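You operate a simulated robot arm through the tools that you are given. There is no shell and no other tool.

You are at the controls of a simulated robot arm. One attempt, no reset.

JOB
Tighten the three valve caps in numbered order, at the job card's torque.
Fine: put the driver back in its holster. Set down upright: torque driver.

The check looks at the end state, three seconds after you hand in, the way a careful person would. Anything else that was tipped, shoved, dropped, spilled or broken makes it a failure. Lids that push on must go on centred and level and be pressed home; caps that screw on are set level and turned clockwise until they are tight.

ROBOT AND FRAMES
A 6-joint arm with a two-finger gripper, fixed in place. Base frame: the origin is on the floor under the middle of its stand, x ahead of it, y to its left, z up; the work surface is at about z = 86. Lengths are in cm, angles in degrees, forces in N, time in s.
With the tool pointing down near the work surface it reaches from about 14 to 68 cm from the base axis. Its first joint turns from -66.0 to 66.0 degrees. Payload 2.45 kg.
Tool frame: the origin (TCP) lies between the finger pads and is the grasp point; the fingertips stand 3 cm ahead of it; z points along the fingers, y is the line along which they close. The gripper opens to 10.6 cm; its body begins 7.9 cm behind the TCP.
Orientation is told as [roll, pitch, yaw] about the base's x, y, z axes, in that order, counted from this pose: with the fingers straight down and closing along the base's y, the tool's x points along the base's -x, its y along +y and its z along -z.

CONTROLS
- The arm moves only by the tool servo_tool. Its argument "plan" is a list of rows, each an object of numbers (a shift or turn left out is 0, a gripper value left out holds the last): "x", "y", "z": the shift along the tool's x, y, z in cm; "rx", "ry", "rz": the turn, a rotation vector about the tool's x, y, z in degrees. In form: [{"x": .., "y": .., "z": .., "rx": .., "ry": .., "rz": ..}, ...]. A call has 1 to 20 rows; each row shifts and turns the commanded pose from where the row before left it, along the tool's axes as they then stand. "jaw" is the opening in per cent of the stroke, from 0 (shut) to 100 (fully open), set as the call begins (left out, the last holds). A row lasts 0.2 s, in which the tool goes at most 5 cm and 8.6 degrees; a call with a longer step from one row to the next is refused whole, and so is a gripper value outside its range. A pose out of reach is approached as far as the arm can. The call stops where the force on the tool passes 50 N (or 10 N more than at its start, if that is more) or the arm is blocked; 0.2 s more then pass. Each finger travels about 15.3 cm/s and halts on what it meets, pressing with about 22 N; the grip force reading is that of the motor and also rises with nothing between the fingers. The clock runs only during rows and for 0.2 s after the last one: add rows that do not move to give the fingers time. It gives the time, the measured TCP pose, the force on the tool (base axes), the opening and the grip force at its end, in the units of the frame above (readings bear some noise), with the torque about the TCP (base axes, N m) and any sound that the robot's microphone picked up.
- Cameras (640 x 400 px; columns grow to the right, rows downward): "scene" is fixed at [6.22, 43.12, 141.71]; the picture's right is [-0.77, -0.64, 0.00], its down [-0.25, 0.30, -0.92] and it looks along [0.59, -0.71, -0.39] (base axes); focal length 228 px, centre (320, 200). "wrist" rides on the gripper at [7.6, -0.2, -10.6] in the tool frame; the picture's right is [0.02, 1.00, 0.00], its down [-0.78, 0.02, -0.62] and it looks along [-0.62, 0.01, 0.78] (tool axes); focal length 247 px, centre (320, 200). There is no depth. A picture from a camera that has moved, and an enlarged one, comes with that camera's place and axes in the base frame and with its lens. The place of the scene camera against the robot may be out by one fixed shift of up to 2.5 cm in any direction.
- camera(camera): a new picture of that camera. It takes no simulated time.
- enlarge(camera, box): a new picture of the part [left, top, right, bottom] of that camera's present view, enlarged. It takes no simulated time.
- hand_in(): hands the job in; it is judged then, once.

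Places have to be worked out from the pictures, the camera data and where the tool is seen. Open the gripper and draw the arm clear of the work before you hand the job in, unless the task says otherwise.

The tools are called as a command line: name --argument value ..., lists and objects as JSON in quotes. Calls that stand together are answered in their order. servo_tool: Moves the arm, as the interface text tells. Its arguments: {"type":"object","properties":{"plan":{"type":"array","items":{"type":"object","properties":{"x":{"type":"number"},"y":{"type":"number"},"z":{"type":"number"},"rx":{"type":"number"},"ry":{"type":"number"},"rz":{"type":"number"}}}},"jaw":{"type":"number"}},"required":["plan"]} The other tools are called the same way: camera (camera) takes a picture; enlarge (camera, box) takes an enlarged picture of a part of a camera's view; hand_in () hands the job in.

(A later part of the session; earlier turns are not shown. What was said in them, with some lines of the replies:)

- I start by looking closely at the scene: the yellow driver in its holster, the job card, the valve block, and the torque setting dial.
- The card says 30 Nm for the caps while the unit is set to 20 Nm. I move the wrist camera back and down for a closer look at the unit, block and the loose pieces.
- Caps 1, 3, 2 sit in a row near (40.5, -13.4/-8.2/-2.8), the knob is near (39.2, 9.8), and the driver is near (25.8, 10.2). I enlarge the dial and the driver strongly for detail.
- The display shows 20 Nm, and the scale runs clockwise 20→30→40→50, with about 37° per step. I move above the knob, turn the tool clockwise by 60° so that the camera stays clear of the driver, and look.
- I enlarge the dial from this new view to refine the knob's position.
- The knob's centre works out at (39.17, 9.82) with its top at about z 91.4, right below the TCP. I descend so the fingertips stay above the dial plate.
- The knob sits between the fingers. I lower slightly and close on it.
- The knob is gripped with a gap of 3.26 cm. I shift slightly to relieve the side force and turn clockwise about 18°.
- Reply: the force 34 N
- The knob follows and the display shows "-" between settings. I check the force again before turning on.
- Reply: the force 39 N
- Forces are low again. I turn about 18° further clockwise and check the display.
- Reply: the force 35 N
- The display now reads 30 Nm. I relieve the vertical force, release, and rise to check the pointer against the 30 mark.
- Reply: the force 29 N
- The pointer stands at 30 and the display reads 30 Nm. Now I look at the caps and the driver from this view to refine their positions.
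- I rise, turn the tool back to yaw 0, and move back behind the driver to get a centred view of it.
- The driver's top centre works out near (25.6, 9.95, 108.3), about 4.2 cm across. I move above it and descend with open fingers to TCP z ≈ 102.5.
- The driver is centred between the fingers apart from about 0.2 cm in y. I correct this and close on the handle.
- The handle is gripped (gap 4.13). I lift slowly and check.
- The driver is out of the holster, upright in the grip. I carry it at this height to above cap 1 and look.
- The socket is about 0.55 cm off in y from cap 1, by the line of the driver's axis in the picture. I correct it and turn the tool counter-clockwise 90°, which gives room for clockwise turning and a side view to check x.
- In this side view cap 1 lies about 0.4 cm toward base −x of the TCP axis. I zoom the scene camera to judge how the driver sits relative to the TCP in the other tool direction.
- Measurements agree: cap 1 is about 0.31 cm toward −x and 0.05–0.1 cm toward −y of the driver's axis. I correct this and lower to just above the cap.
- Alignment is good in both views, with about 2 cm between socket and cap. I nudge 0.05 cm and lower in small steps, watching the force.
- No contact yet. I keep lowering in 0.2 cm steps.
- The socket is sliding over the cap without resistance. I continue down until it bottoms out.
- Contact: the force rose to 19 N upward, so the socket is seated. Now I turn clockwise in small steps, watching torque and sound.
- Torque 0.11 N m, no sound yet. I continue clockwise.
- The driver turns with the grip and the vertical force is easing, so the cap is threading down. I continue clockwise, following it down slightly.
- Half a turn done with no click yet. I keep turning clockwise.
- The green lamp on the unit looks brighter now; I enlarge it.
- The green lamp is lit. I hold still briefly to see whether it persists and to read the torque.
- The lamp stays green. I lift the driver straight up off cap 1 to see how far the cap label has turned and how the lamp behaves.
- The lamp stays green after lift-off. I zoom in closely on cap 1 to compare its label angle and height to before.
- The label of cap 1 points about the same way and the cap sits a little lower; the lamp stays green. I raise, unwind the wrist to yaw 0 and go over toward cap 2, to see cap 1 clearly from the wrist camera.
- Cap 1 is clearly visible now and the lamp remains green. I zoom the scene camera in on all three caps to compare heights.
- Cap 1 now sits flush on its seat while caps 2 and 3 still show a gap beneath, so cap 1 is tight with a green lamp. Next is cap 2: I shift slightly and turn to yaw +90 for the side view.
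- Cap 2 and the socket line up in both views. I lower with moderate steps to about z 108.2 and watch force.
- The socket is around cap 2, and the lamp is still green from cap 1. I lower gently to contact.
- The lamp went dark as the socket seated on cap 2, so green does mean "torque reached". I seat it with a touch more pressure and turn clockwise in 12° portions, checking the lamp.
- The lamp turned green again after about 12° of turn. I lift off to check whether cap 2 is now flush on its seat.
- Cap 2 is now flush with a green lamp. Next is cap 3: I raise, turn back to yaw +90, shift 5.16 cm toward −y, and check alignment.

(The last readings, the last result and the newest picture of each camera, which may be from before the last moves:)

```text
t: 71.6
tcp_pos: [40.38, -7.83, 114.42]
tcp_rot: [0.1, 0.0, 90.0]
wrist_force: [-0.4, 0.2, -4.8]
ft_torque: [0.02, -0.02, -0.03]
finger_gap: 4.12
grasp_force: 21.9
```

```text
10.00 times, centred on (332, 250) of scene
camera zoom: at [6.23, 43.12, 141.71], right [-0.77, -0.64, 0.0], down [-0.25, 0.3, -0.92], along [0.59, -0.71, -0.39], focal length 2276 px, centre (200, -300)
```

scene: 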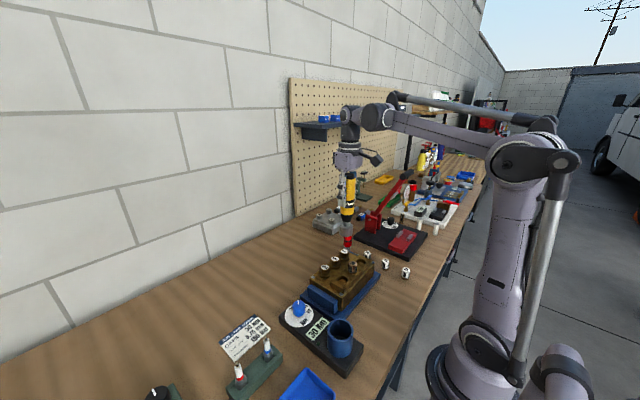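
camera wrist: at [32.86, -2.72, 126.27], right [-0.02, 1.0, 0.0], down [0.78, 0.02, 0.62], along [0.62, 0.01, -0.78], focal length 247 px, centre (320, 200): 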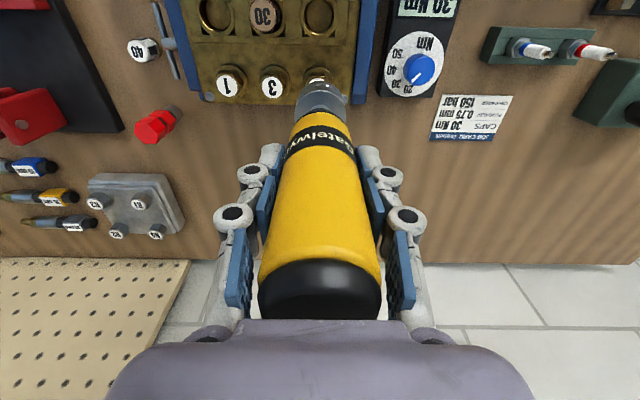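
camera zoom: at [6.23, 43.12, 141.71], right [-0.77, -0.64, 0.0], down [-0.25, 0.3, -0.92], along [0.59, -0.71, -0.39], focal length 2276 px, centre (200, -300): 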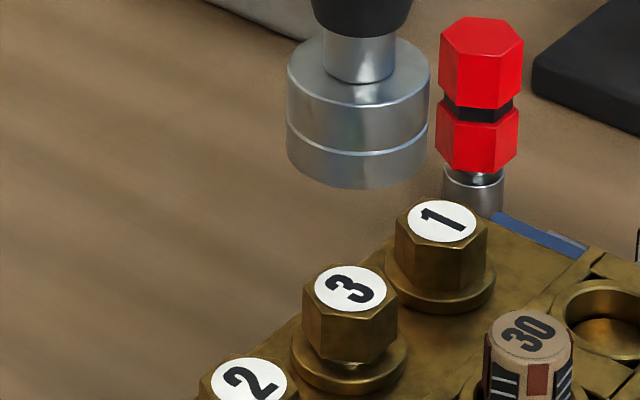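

X is aligned; the scene view suggests +0.12 cm in y. I correct and lower onto cap 3.

servo_tool --plan '[{"x": -0.12}, {"z": 2}, {"z": 1.5}, {"z": 0.6}, {"z": 0.3}, {"z": 0.3}, {"z": 0.3}, {"z": 0.3}, {"z": 0.3}, {"z": 0.3}, {"z": 0.3}, {}]'

enlarge --camera "scene" --box '[300, 235, 364, 275]'

enlarge --camera "scene" --box '[280, 290, 370, 380]'

```text
t: 74.2
tcp_pos: [40.34, -7.71, 108.19]
tcp_rot: [0.1, 0.0, 90.1]
wrist_force: [-0.3, 0.0, -4.8]
ft_torque: [0.0, -0.01, -0.01]
finger_gap: 4.12
grasp_force: 21.2
```

```text
10.00 times, centred on (332, 255) of scene
camera zoom: at [6.22, 43.12, 141.71], right [-0.77, -0.64, 0.0], down [-0.25, 0.3, -0.92], along [0.59, -0.71, -0.39], focal length 2276 px, centre (200, -350)
```

zoom: 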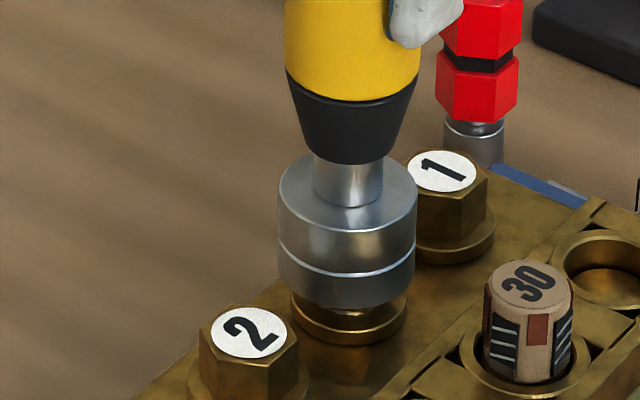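

```text
4.44 times, centred on (325, 335) of scene
camera zoom: at [6.22, 43.12, 141.71], right [-0.77, -0.64, 0.0], down [-0.25, 0.3, -0.92], along [0.59, -0.71, -0.39], focal length 1012 px, centre (298, -400)
```

zoom: 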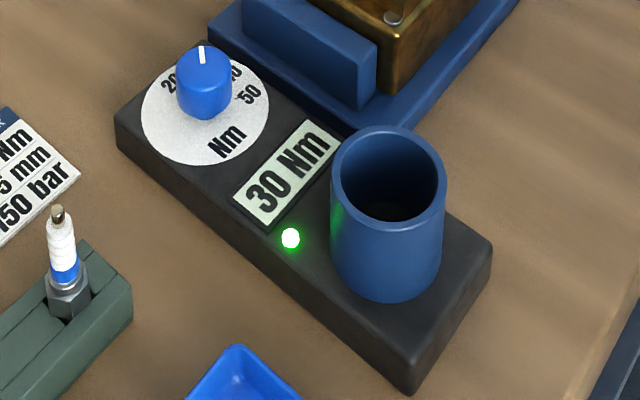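

The socket surrounds cap 3 cleanly. I lower 0.6 cm to seat it and check the lamp.

servo_tool --plan '[{"z": 0.15}, {"z": 0.15}, {"z": 0.1}, {"z": 0.1}, {"z": 0.1}, {}]'

enlarge --camera "scene" --box '[280, 230, 370, 380]'

```text
t: 75.6
tcp_pos: [40.34, -7.73, 107.59]
tcp_rot: [-0.1, 0.0, 90.0]
wrist_force: [-0.2, -1.2, -4.3]
ft_torque: [0.01, -0.01, -0.01]
finger_gap: 4.13
grasp_force: 22.4
```

```text
2.67 times, centred on (325, 305) of scene
camera zoom: at [6.22, 43.12, 141.71], right [-0.77, -0.64, 0.0], down [-0.25, 0.3, -0.92], along [0.59, -0.71, -0.39], focal length 607 px, centre (307, -80)
```

zoom: 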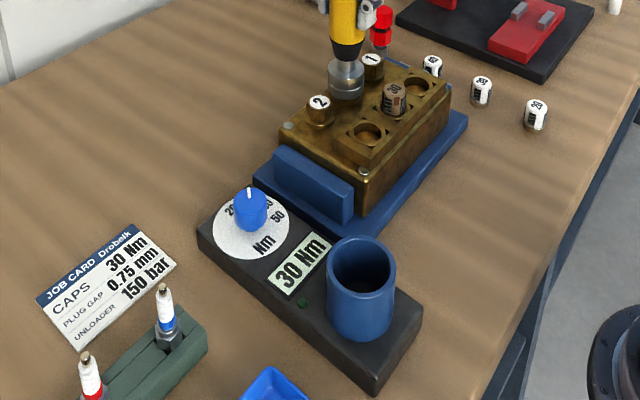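

The lamp is dark again: engaged on cap 3. I press slightly and turn clockwise.

servo_tool --plan '[{"z": 0.1}, {"z": 0.05}, {"rz": 6}, {"rz": 6}]'

enlarge --camera "scene" --box '[280, 230, 370, 380]'

servo_tool --plan '[{"rz": 6}, {"rz": 6}, {"rz": 6}, {}]'

enlarge --camera "scene" --box '[280, 230, 370, 380]'

```text
t: 76.6
tcp_pos: [40.31, -7.58, 107.59]
tcp_rot: [0.0, 0.0, 78.0]
wrist_force: [0.6, 0.3, -4.4]
ft_torque: [0.01, 0.0, 0.01]
finger_gap: 4.1
grasp_force: 21.9
```

```text
2.67 times, centred on (325, 305) of scene
camera zoom: at [6.22, 43.12, 141.71], right [-0.77, -0.64, 0.0], down [-0.25, 0.3, -0.92], along [0.59, -0.71, -0.39], focal length 607 px, centre (307, -80)
```

zoom: 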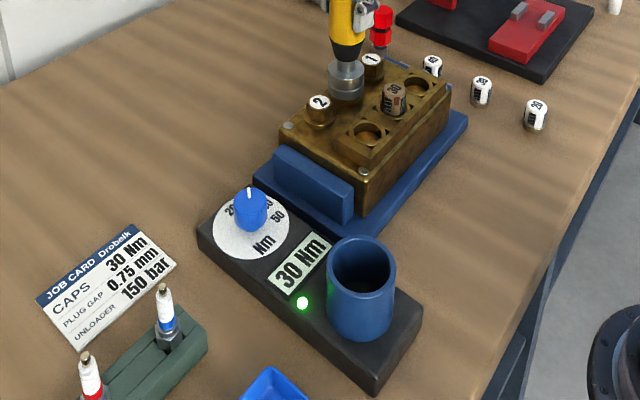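

```text
t: 77.6
tcp_pos: [40.41, -7.64, 107.52]
tcp_rot: [0.0, 0.0, 60.0]
wrist_force: [-0.1, 0.4, -5.1]
ft_torque: [0.02, 0.01, 0.01]
finger_gap: 4.13
grasp_force: 21.8
```

```text
2.67 times, centred on (325, 305) of scene
camera zoom: at [6.22, 43.12, 141.71], right [-0.77, -0.64, 0.0], down [-0.25, 0.3, -0.92], along [0.59, -0.71, -0.39], focal length 607 px, centre (307, -80)
```

zoom: 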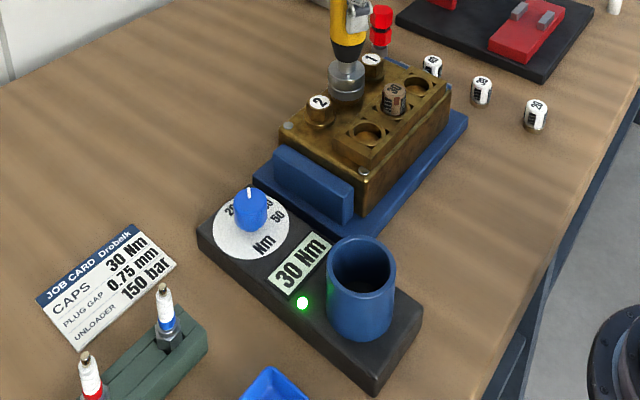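

The green lamp lit for cap 3 too. I lift off and inspect all three caps.

servo_tool --plan '[{"z": -0.5}, {"z": -1}, {"z": -1.5}, {"z": -2}, {"z": -3}, {}]'

enlarge --camera "scene" --box '[304, 242, 368, 282]'

enlarge --camera "scene" --box '[280, 230, 370, 380]'

```text
t: 79.0
tcp_pos: [39.93, -7.63, 115.57]
tcp_rot: [0.0, 0.0, 60.0]
wrist_force: [0.2, -0.4, -4.4]
ft_torque: [0.02, 0.04, 0.0]
finger_gap: 4.13
grasp_force: 21.5
```

```text
10.00 times, centred on (336, 262) of scene
camera zoom: at [6.22, 43.12, 141.71], right [-0.77, -0.64, 0.0], down [-0.25, 0.3, -0.92], along [0.59, -0.71, -0.39], focal length 2276 px, centre (160, -420)
```

zoom: 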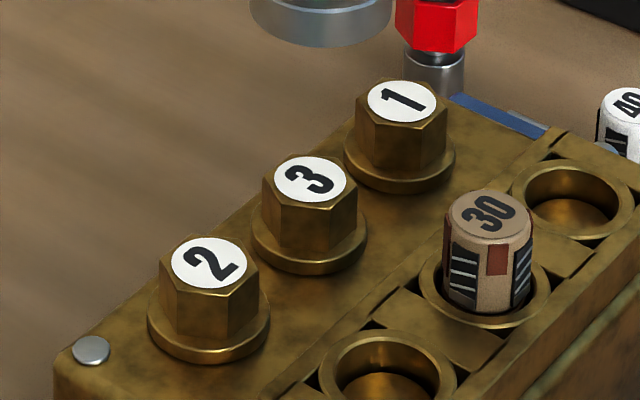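

```text
2.67 times, centred on (325, 305) of scene
camera zoom: at [6.22, 43.12, 141.71], right [-0.77, -0.64, 0.0], down [-0.25, 0.3, -0.92], along [0.59, -0.71, -0.39], focal length 607 px, centre (307, -80)
```

zoom: 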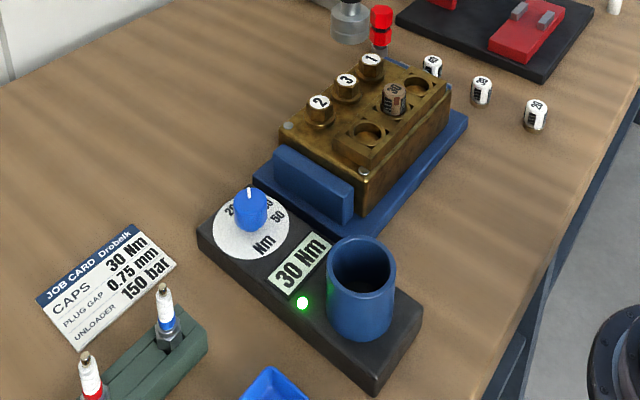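

All three caps are flush with the lamp green. Now I return the tool to yaw 0 and carry the driver back above the holster.

servo_tool --plan '[{"z": -1}, {"rz": 7.5}, {"rz": 7.5}, {"rz": 7.5}, {"rz": 7.5}, {"rz": 7.5}, {"rz": 7.5}, {"rz": 7.5}, {"rz": 7.5}, {"x": 1.5, "y": 1.9}, {"x": 2.5, "y": 3.1}, {"x": 2.8, "y": 3.4}, {"x": 2.8, "y": 3.4}, {"x": 2.5, "y": 3.1}, {"x": 1.5, "y": 1.9}, {"x": 0.94, "y": 1.03}, {}]'

camera --camera "wrist"

enlarge --camera "wrist" --box '[270, 30, 370, 110]'

enlarge --camera "scene" --box '[290, 230, 390, 370]'

```text
t: 82.6
tcp_pos: [25.41, 10.26, 116.5]
tcp_rot: [0.0, 0.0, 0.0]
wrist_force: [0.1, 0.0, -4.1]
ft_torque: [-0.01, -0.01, 0.0]
finger_gap: 4.13
grasp_force: 22.1
```

```text
taken
camera wrist: at [18.07, 10.03, 127.23], right [-0.02, 1.0, 0.0], down [0.78, 0.02, 0.62], along [0.62, 0.01, -0.78], focal length 247 px, centre (320, 200)
```

wrist: 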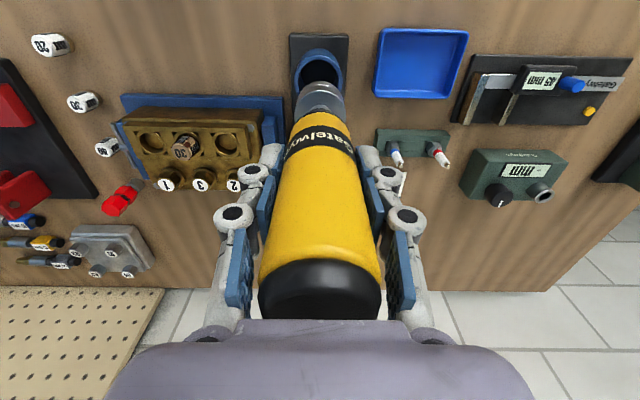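

```text
5.00 times, centred on (320, 70) of wrist
camera zoom: at [18.07, 10.03, 127.23], right [-0.02, 1.0, 0.0], down [0.78, 0.02, 0.62], along [0.62, 0.01, -0.78], focal length 1235 px, centre (320, 850)
```

zoom: 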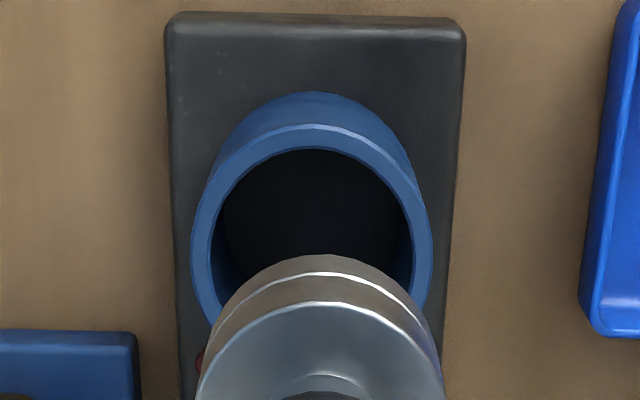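

```text
2.86 times, centred on (340, 300) of scene
camera zoom: at [6.22, 43.12, 141.71], right [-0.77, -0.64, 0.0], down [-0.25, 0.3, -0.92], along [0.59, -0.71, -0.39], focal length 650 px, centre (263, -86)
```

zoom: 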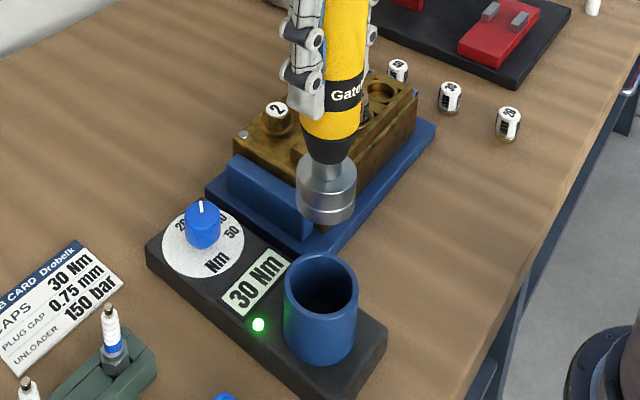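

The holster is about 0.19 cm toward −y of the driver's axis. I zoom in more to judge x.

enlarge --camera "scene" --box '[320, 275, 384, 315]'

enlarge --camera "scene" --box '[320, 310, 384, 350]'

enlarge --camera "scene" --box '[320, 230, 384, 270]'

```text
10.00 times, centred on (352, 295) of scene
camera zoom: at [6.22, 43.12, 141.71], right [-0.77, -0.64, 0.0], down [-0.25, 0.3, -0.92], along [0.59, -0.71, -0.39], focal length 2276 px, centre (0, -750)
```

zoom: 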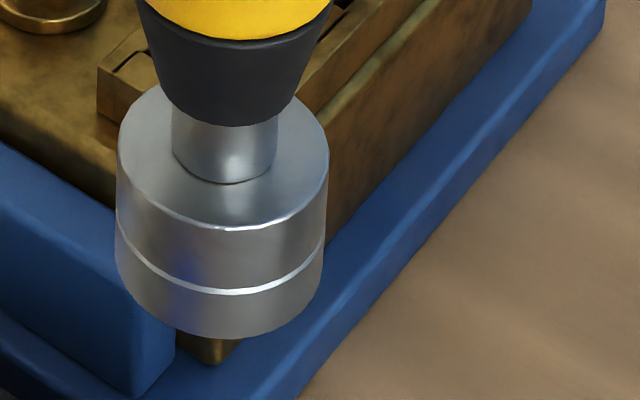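

```text
10.00 times, centred on (352, 330) of scene
camera zoom: at [6.22, 43.12, 141.71], right [-0.77, -0.64, 0.0], down [-0.25, 0.3, -0.92], along [0.59, -0.71, -0.39], focal length 2276 px, centre (0, -1100)
```

zoom: 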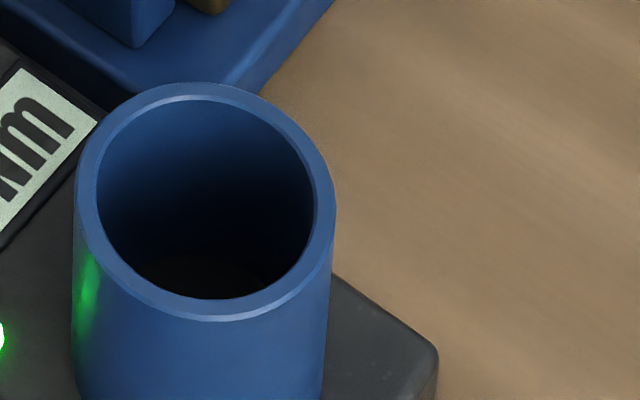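

```text
10.00 times, centred on (352, 250) of scene
camera zoom: at [6.22, 43.12, 141.71], right [-0.77, -0.64, 0.0], down [-0.25, 0.3, -0.92], along [0.59, -0.71, -0.39], focal length 2276 px, centre (0, -300)
```

zoom: 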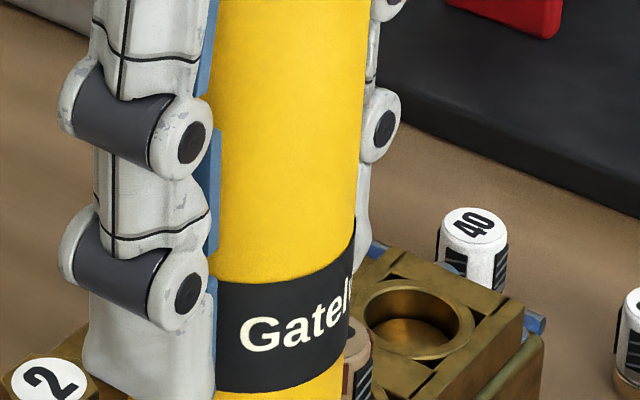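

The cup lies at about (+0.14, −0.19) cm from the driver's axis. I correct and lower to just above the cup for a check.

servo_tool --plan '[{"x": -0.14, "y": -0.19}, {"z": 2}, {"z": 2}, {"z": 1.5}, {"z": 0.8}, {}]'

enlarge --camera "scene" --box '[316, 295, 380, 345]'

enlarge --camera "wrist" --box '[270, 30, 370, 110]'

```text
t: 84.0
tcp_pos: [25.88, 9.93, 110.03]
tcp_rot: [0.0, -0.1, -0.1]
wrist_force: [0.3, 0.0, -4.9]
ft_torque: [-0.02, -0.02, 0.02]
finger_gap: 4.11
grasp_force: 21.9
```

```text
8.00 times, centred on (348, 320) of scene
camera zoom: at [6.22, 43.12, 141.71], right [-0.77, -0.64, 0.0], down [-0.25, 0.3, -0.92], along [0.59, -0.71, -0.39], focal length 1821 px, centre (96, -760)
```

zoom: 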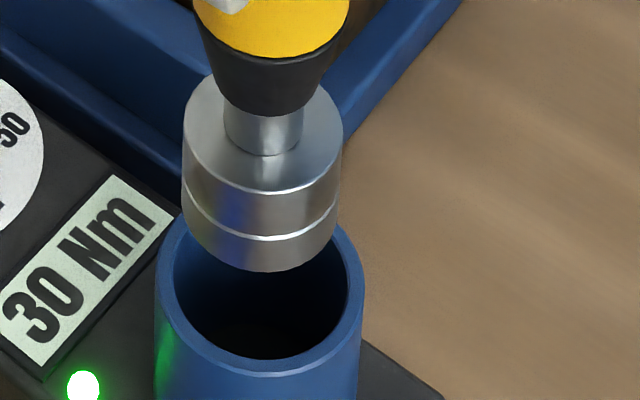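

```text
5.00 times, centred on (320, 70) of wrist
camera zoom: at [18.36, 9.73, 120.8], right [-0.02, 1.0, 0.0], down [0.78, 0.02, 0.62], along [0.62, 0.01, -0.78], focal length 1235 px, centre (320, 850)
```

zoom: 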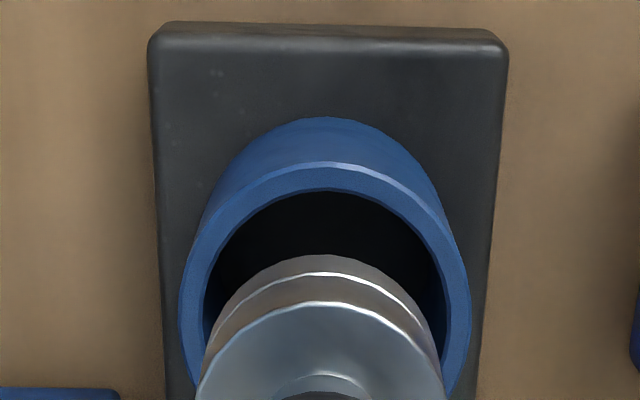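

Now the cup is about 0.07 in +y and 0.15–0.2 in −x of the axis. I nudge and re-check before entering.

servo_tool --plan '[{"x": 0.16, "y": 0.07}, {}, {}]'

enlarge --camera "scene" --box '[316, 295, 380, 345]'

enlarge --camera "wrist" --box '[270, 30, 370, 110]'

```text
t: 84.8
tcp_pos: [25.71, 10.02, 110.16]
tcp_rot: [0.0, 0.0, 0.0]
wrist_force: [-0.1, -1.0, -4.4]
ft_torque: [-0.02, 0.0, -0.04]
finger_gap: 4.1
grasp_force: 21.7
```

```text
8.00 times, centred on (348, 320) of scene
camera zoom: at [6.22, 43.12, 141.71], right [-0.77, -0.64, 0.0], down [-0.25, 0.3, -0.92], along [0.59, -0.71, -0.39], focal length 1821 px, centre (96, -760)
```

zoom: 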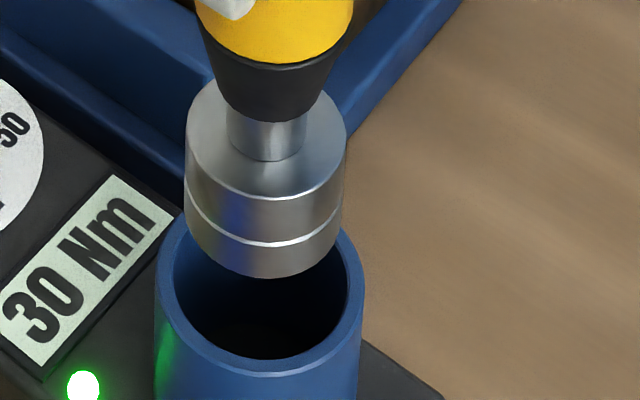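

```text
5.00 times, centred on (320, 70) of wrist
camera zoom: at [18.17, 9.86, 120.84], right [-0.02, 1.0, 0.0], down [0.78, 0.02, 0.62], along [0.62, 0.01, -0.78], focal length 1235 px, centre (320, 850)
```

zoom: 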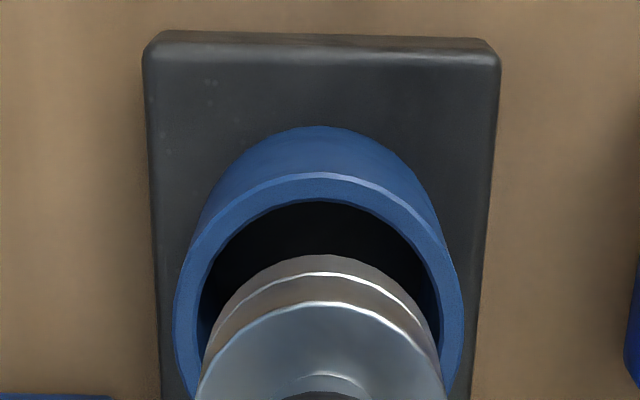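

The socket is now centred over the cup within about 0.05 cm. I lower into the holster in steps, watching force.

servo_tool --plan '[{"z": 0.5}, {"z": 0.5}, {"z": 0.5}, {"z": 0.5}, {"z": 0.5}, {"z": 0.5}, {}]'

enlarge --camera "scene" --box '[316, 295, 380, 345]'

enlarge --camera "wrist" --box '[270, 30, 370, 110]'

```text
t: 86.4
tcp_pos: [25.67, 10.1, 107.15]
tcp_rot: [0.0, 0.0, 0.0]
wrist_force: [1.0, -0.6, -5.8]
ft_torque: [0.0, -0.03, -0.03]
finger_gap: 4.1
grasp_force: 21.8
```

```text
8.00 times, centred on (348, 320) of scene
camera zoom: at [6.22, 43.12, 141.71], right [-0.77, -0.64, 0.0], down [-0.25, 0.3, -0.92], along [0.59, -0.71, -0.39], focal length 1821 px, centre (96, -760)
```

zoom: 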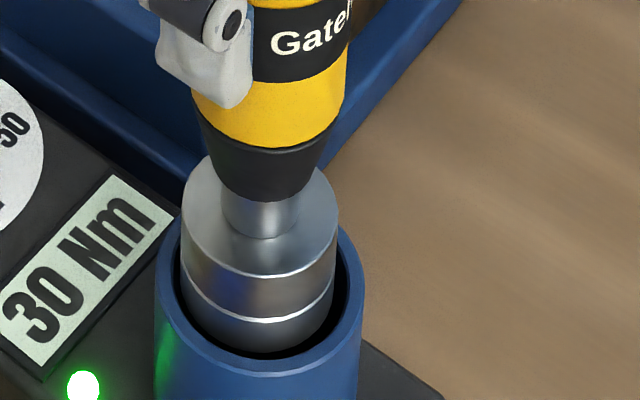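

```text
5.00 times, centred on (320, 70) of wrist
camera zoom: at [18.24, 9.87, 117.85], right [-0.02, 1.0, 0.0], down [0.78, 0.02, 0.62], along [0.62, 0.01, -0.78], focal length 1235 px, centre (320, 850)
```

zoom: 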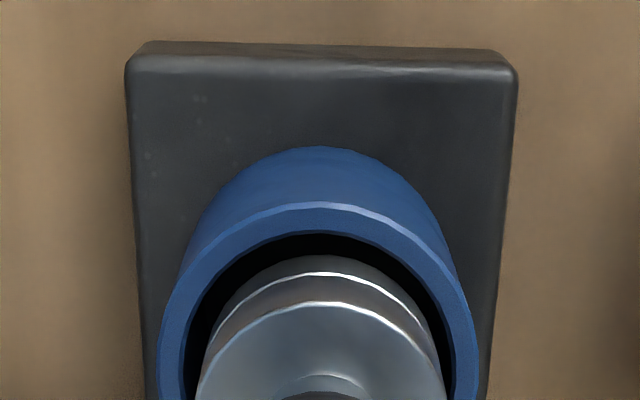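

The socket is entering the cup centred with no force. I continue down.

servo_tool --plan '[{"z": 0.5}, {"z": 0.5}, {"z": 0.5}, {"z": 0.5}, {"z": 0.5}, {"z": 0.5}, {"z": 0.5}, {}]'

enlarge --camera "scene" --box '[290, 230, 390, 370]'

```text
t: 88.2
tcp_pos: [25.68, 10.11, 103.66]
tcp_rot: [0.1, 0.0, 0.1]
wrist_force: [-0.9, 0.0, -4.6]
ft_torque: [0.02, 0.0, 0.02]
finger_gap: 4.09
grasp_force: 21.3
```

```text
2.86 times, centred on (340, 300) of scene
camera zoom: at [6.22, 43.12, 141.71], right [-0.77, -0.64, 0.0], down [-0.25, 0.3, -0.92], along [0.59, -0.71, -0.39], focal length 650 px, centre (263, -86)
```

zoom: 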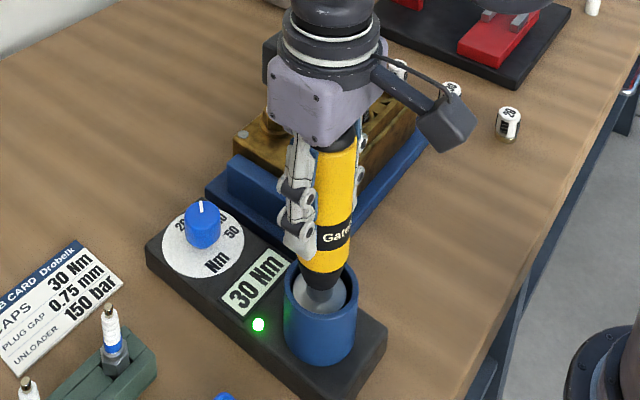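

servo_tool --plan '[{"z": 0.3}, {"z": 0.3}, {"z": 0.2}, {"z": 0.1}, {}]'

servo_tool --plan '[{"z": 0.1}, {"z": 0.1}, {}]'

servo_tool --plan '[{"z": 0.1}, {"z": 0.1}, {}]'

```text
t: 89.4
tcp_pos: [25.53, 10.09, 102.68]
tcp_rot: [0.1, 0.0, 0.0]
wrist_force: [-1.3, -0.2, -4.4]
ft_torque: [0.0, -0.02, 0.01]
finger_gap: 4.09
grasp_force: 21.5
```

```text
t: 90.2
tcp_pos: [25.81, 9.98, 102.48]
tcp_rot: [0.0, 0.0, 0.0]
wrist_force: [0.6, 1.0, -4.3]
ft_torque: [-0.01, -0.03, -0.03]
finger_gap: 4.08
grasp_force: 22.2
```

```text
t: 91.0
tcp_pos: [25.67, 10.06, 102.36]
tcp_rot: [0.0, 0.0, -0.1]
wrist_force: [-0.7, 0.0, -4.5]
ft_torque: [-0.02, -0.03, 0.04]
finger_gap: 4.08
grasp_force: 22.1
```

No contact yet; I continue down in 0.1 cm steps.

servo_tool --plan '[{"z": 0.1}, {"z": 0.1}, {}]'

servo_tool --plan '[{"z": 0.1}, {"z": 0.1}, {}]'

servo_tool --plan '[{"z": 0.1}, {}]'

```text
t: 91.8
tcp_pos: [25.64, 10.0, 101.98]
tcp_rot: [0.0, -0.1, 0.0]
wrist_force: [0.3, 0.4, -4.8]
ft_torque: [0.02, -0.03, 0.04]
finger_gap: 4.08
grasp_force: 21.9
```

```text
t: 92.6
tcp_pos: [25.75, 10.18, 101.8]
tcp_rot: [-0.1, 0.0, 0.0]
wrist_force: [1.0, 0.4, -3.9]
ft_torque: [0.0, 0.01, -0.04]
finger_gap: 4.08
grasp_force: 21.8
```

```text
t: 93.2
tcp_pos: [25.84, 9.99, 102.07]
tcp_rot: [0.0, 0.0, 0.0]
wrist_force: [-0.4, 0.0, 6.6]
ft_torque: [-0.1, -0.01, 0.0]
finger_gap: 4.1
grasp_force: 21.6
```

Contact: the force went from −4.5 to +6.6 N, so the driver rests on the holster floor. I check the view and then release.

enlarge --camera "scene" --box '[290, 230, 390, 370]'

servo_tool --plan '[{}, {}]' --jaw 45

servo_tool --plan '[{}, {}, {}]' --jaw 75

camera --camera "wrist"

```text
2.86 times, centred on (340, 300) of scene
camera zoom: at [6.22, 43.12, 141.71], right [-0.77, -0.64, 0.0], down [-0.25, 0.3, -0.92], along [0.59, -0.71, -0.39], focal length 650 px, centre (263, -86)
```

zoom: 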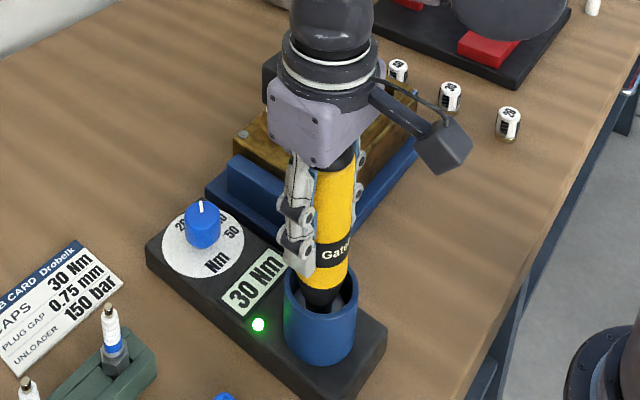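

```text
t: 93.8
tcp_pos: [25.75, 10.11, 101.82]
tcp_rot: [-0.1, 0.0, 0.1]
wrist_force: [-0.7, -0.5, -0.5]
ft_torque: [0.0, 0.02, 0.03]
finger_gap: 4.76
grasp_force: 0.1
```

```text
t: 94.6
tcp_pos: [25.68, 10.13, 101.8]
tcp_rot: [0.0, 0.0, 0.0]
wrist_force: [-1.1, 0.3, -0.1]
ft_torque: [-0.02, -0.05, 0.03]
finger_gap: 7.96
grasp_force: 0.1
```

```text
taken
camera wrist: at [18.23, 9.91, 112.55], right [-0.02, 1.0, 0.0], down [0.78, 0.02, 0.62], along [0.62, 0.01, -0.78], focal length 247 px, centre (320, 200)
```

wrist: 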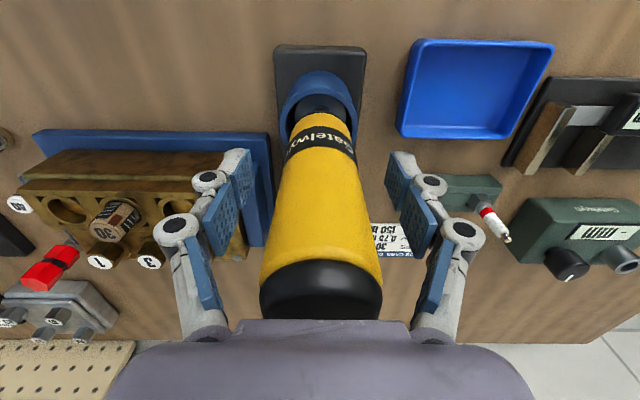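

The driver stands upright in the holster with the fingers clear. I rise straight up and then draw the arm away.

servo_tool --plan '[{"z": -1}, {"z": -2}, {"z": -3}, {"z": -4}, {"z": -4}, {"z": -4}, {"z": -4}, {}]'

servo_tool --plan '[{"z": -3, "x": -1, "y": -2}, {"z": -3, "x": -1, "y": -3}, {"z": -2, "x": -1, "y": -3}, {"x": -1, "y": -4}, {"x": -1, "y": -3}, {}]'

camera --camera "wrist"

camera --camera "scene"

enlarge --camera "scene" --box '[270, 230, 400, 390]'

```text
t: 96.4
tcp_pos: [25.63, 9.7, 123.87]
tcp_rot: [0.0, 0.0, 0.1]
wrist_force: [-1.5, 0.3, 0.6]
ft_torque: [0.01, 0.01, 0.01]
finger_gap: 7.94
grasp_force: 0.0
```

```text
t: 97.8
tcp_pos: [30.85, -4.73, 131.79]
tcp_rot: [-0.1, 0.0, 0.0]
wrist_force: [0.6, -0.1, 0.6]
ft_torque: [0.0, -0.01, 0.03]
finger_gap: 7.95
grasp_force: 0.2
```

```text
taken
camera wrist: at [23.28, -4.95, 142.46], right [-0.02, 1.0, 0.0], down [0.78, 0.02, 0.62], along [0.62, 0.01, -0.78], focal length 247 px, centre (320, 200)
```

wrist: 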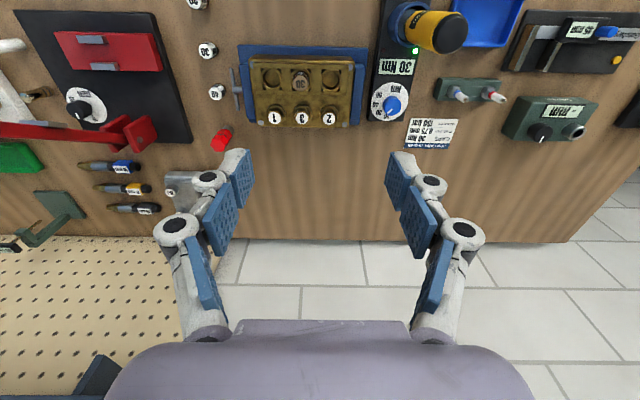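

```text
taken
```

scene: 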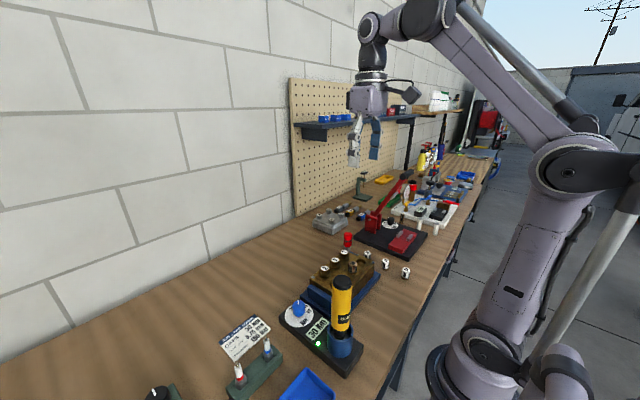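

```text
2.50 times, centred on (335, 310) of scene
camera zoom: at [6.22, 43.12, 141.71], right [-0.77, -0.64, 0.0], down [-0.25, 0.3, -0.92], along [0.59, -0.71, -0.39], focal length 569 px, centre (282, -75)
```

zoom: 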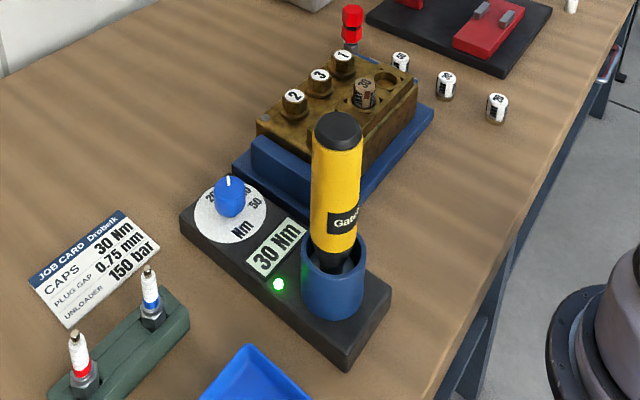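

Everything looks in place; I take a last close look at the driver and the caps before handing in.

enlarge --camera "scene" --box '[312, 265, 376, 365]'

enlarge --camera "scene" --box '[304, 242, 368, 282]'

enlarge --camera "wrist" --box '[180, 0, 480, 160]'

```text
4.00 times, centred on (344, 315) of scene
camera zoom: at [6.22, 43.12, 141.71], right [-0.77, -0.64, 0.0], down [-0.25, 0.3, -0.92], along [0.59, -0.71, -0.39], focal length 910 px, centre (224, -260)
```

zoom: 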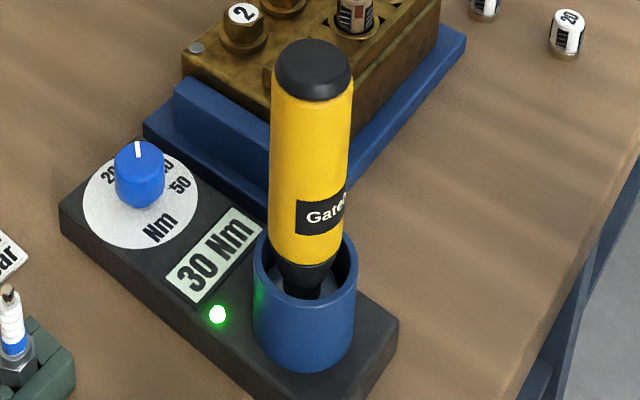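

```text
10.00 times, centred on (336, 262) of scene
camera zoom: at [6.22, 43.12, 141.71], right [-0.77, -0.64, 0.0], down [-0.25, 0.3, -0.92], along [0.59, -0.71, -0.39], focal length 2276 px, centre (160, -420)
```

zoom: 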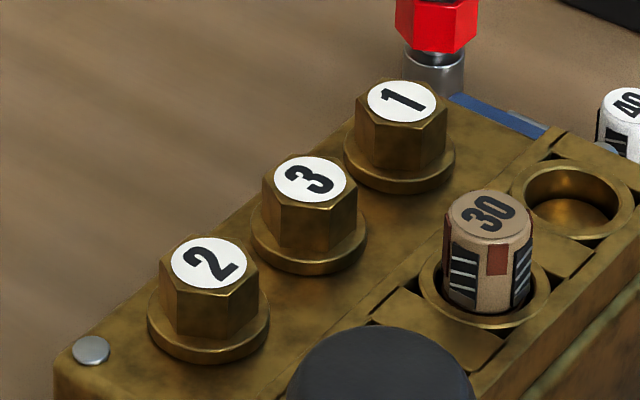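

```text
2.13 times, centred on (330, 80) of wrist
camera zoom: at [23.28, -4.95, 142.46], right [-0.02, 1.0, 0.0], down [0.78, 0.02, 0.62], along [0.62, 0.01, -0.78], focal length 527 px, centre (299, 456)
```

zoom: 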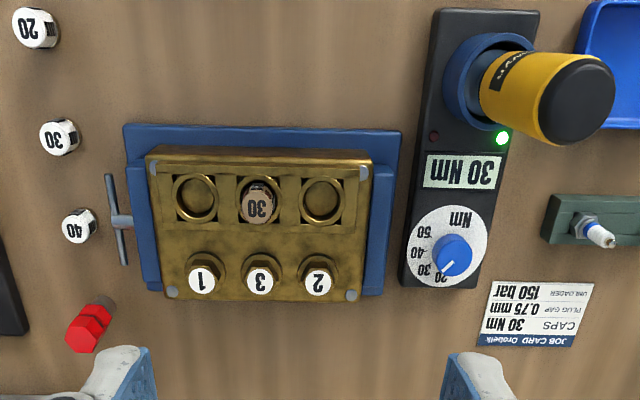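

All three caps are flush and the lamp is green at 30 Nm. The driver stands upright in its holster, the gripper is open, and the arm is clear, so I hand in.

hand_in

```text
The job is handed in.
```

I tightened the three valve caps in the order 1, 2, 3 at 30 Nm, the torque on the job card, and handed the job in. I don't have the check's verdict.

- **Torque setting:** the unit was set to 20 Nm. I turned the dial to 30 before picking up the driver, and the display read 30 Nm throughout.
- **Caps:** each cap now sits flush on its seat; all three had a small gap underneath at the start. The unit's green lamp was lit after each cap. For caps 2 and 3 I saw it go dark as the driver engaged and light again after a short clockwise turn, so I took green to mean the set torque was reached. The microphone picked up no click.
- **Driver:** it is back in its holster, standing upright.
- **Surroundings:** in the final pictures nothing else on the bench looks moved or tipped. The gripper is open and the arm is clear of the work.
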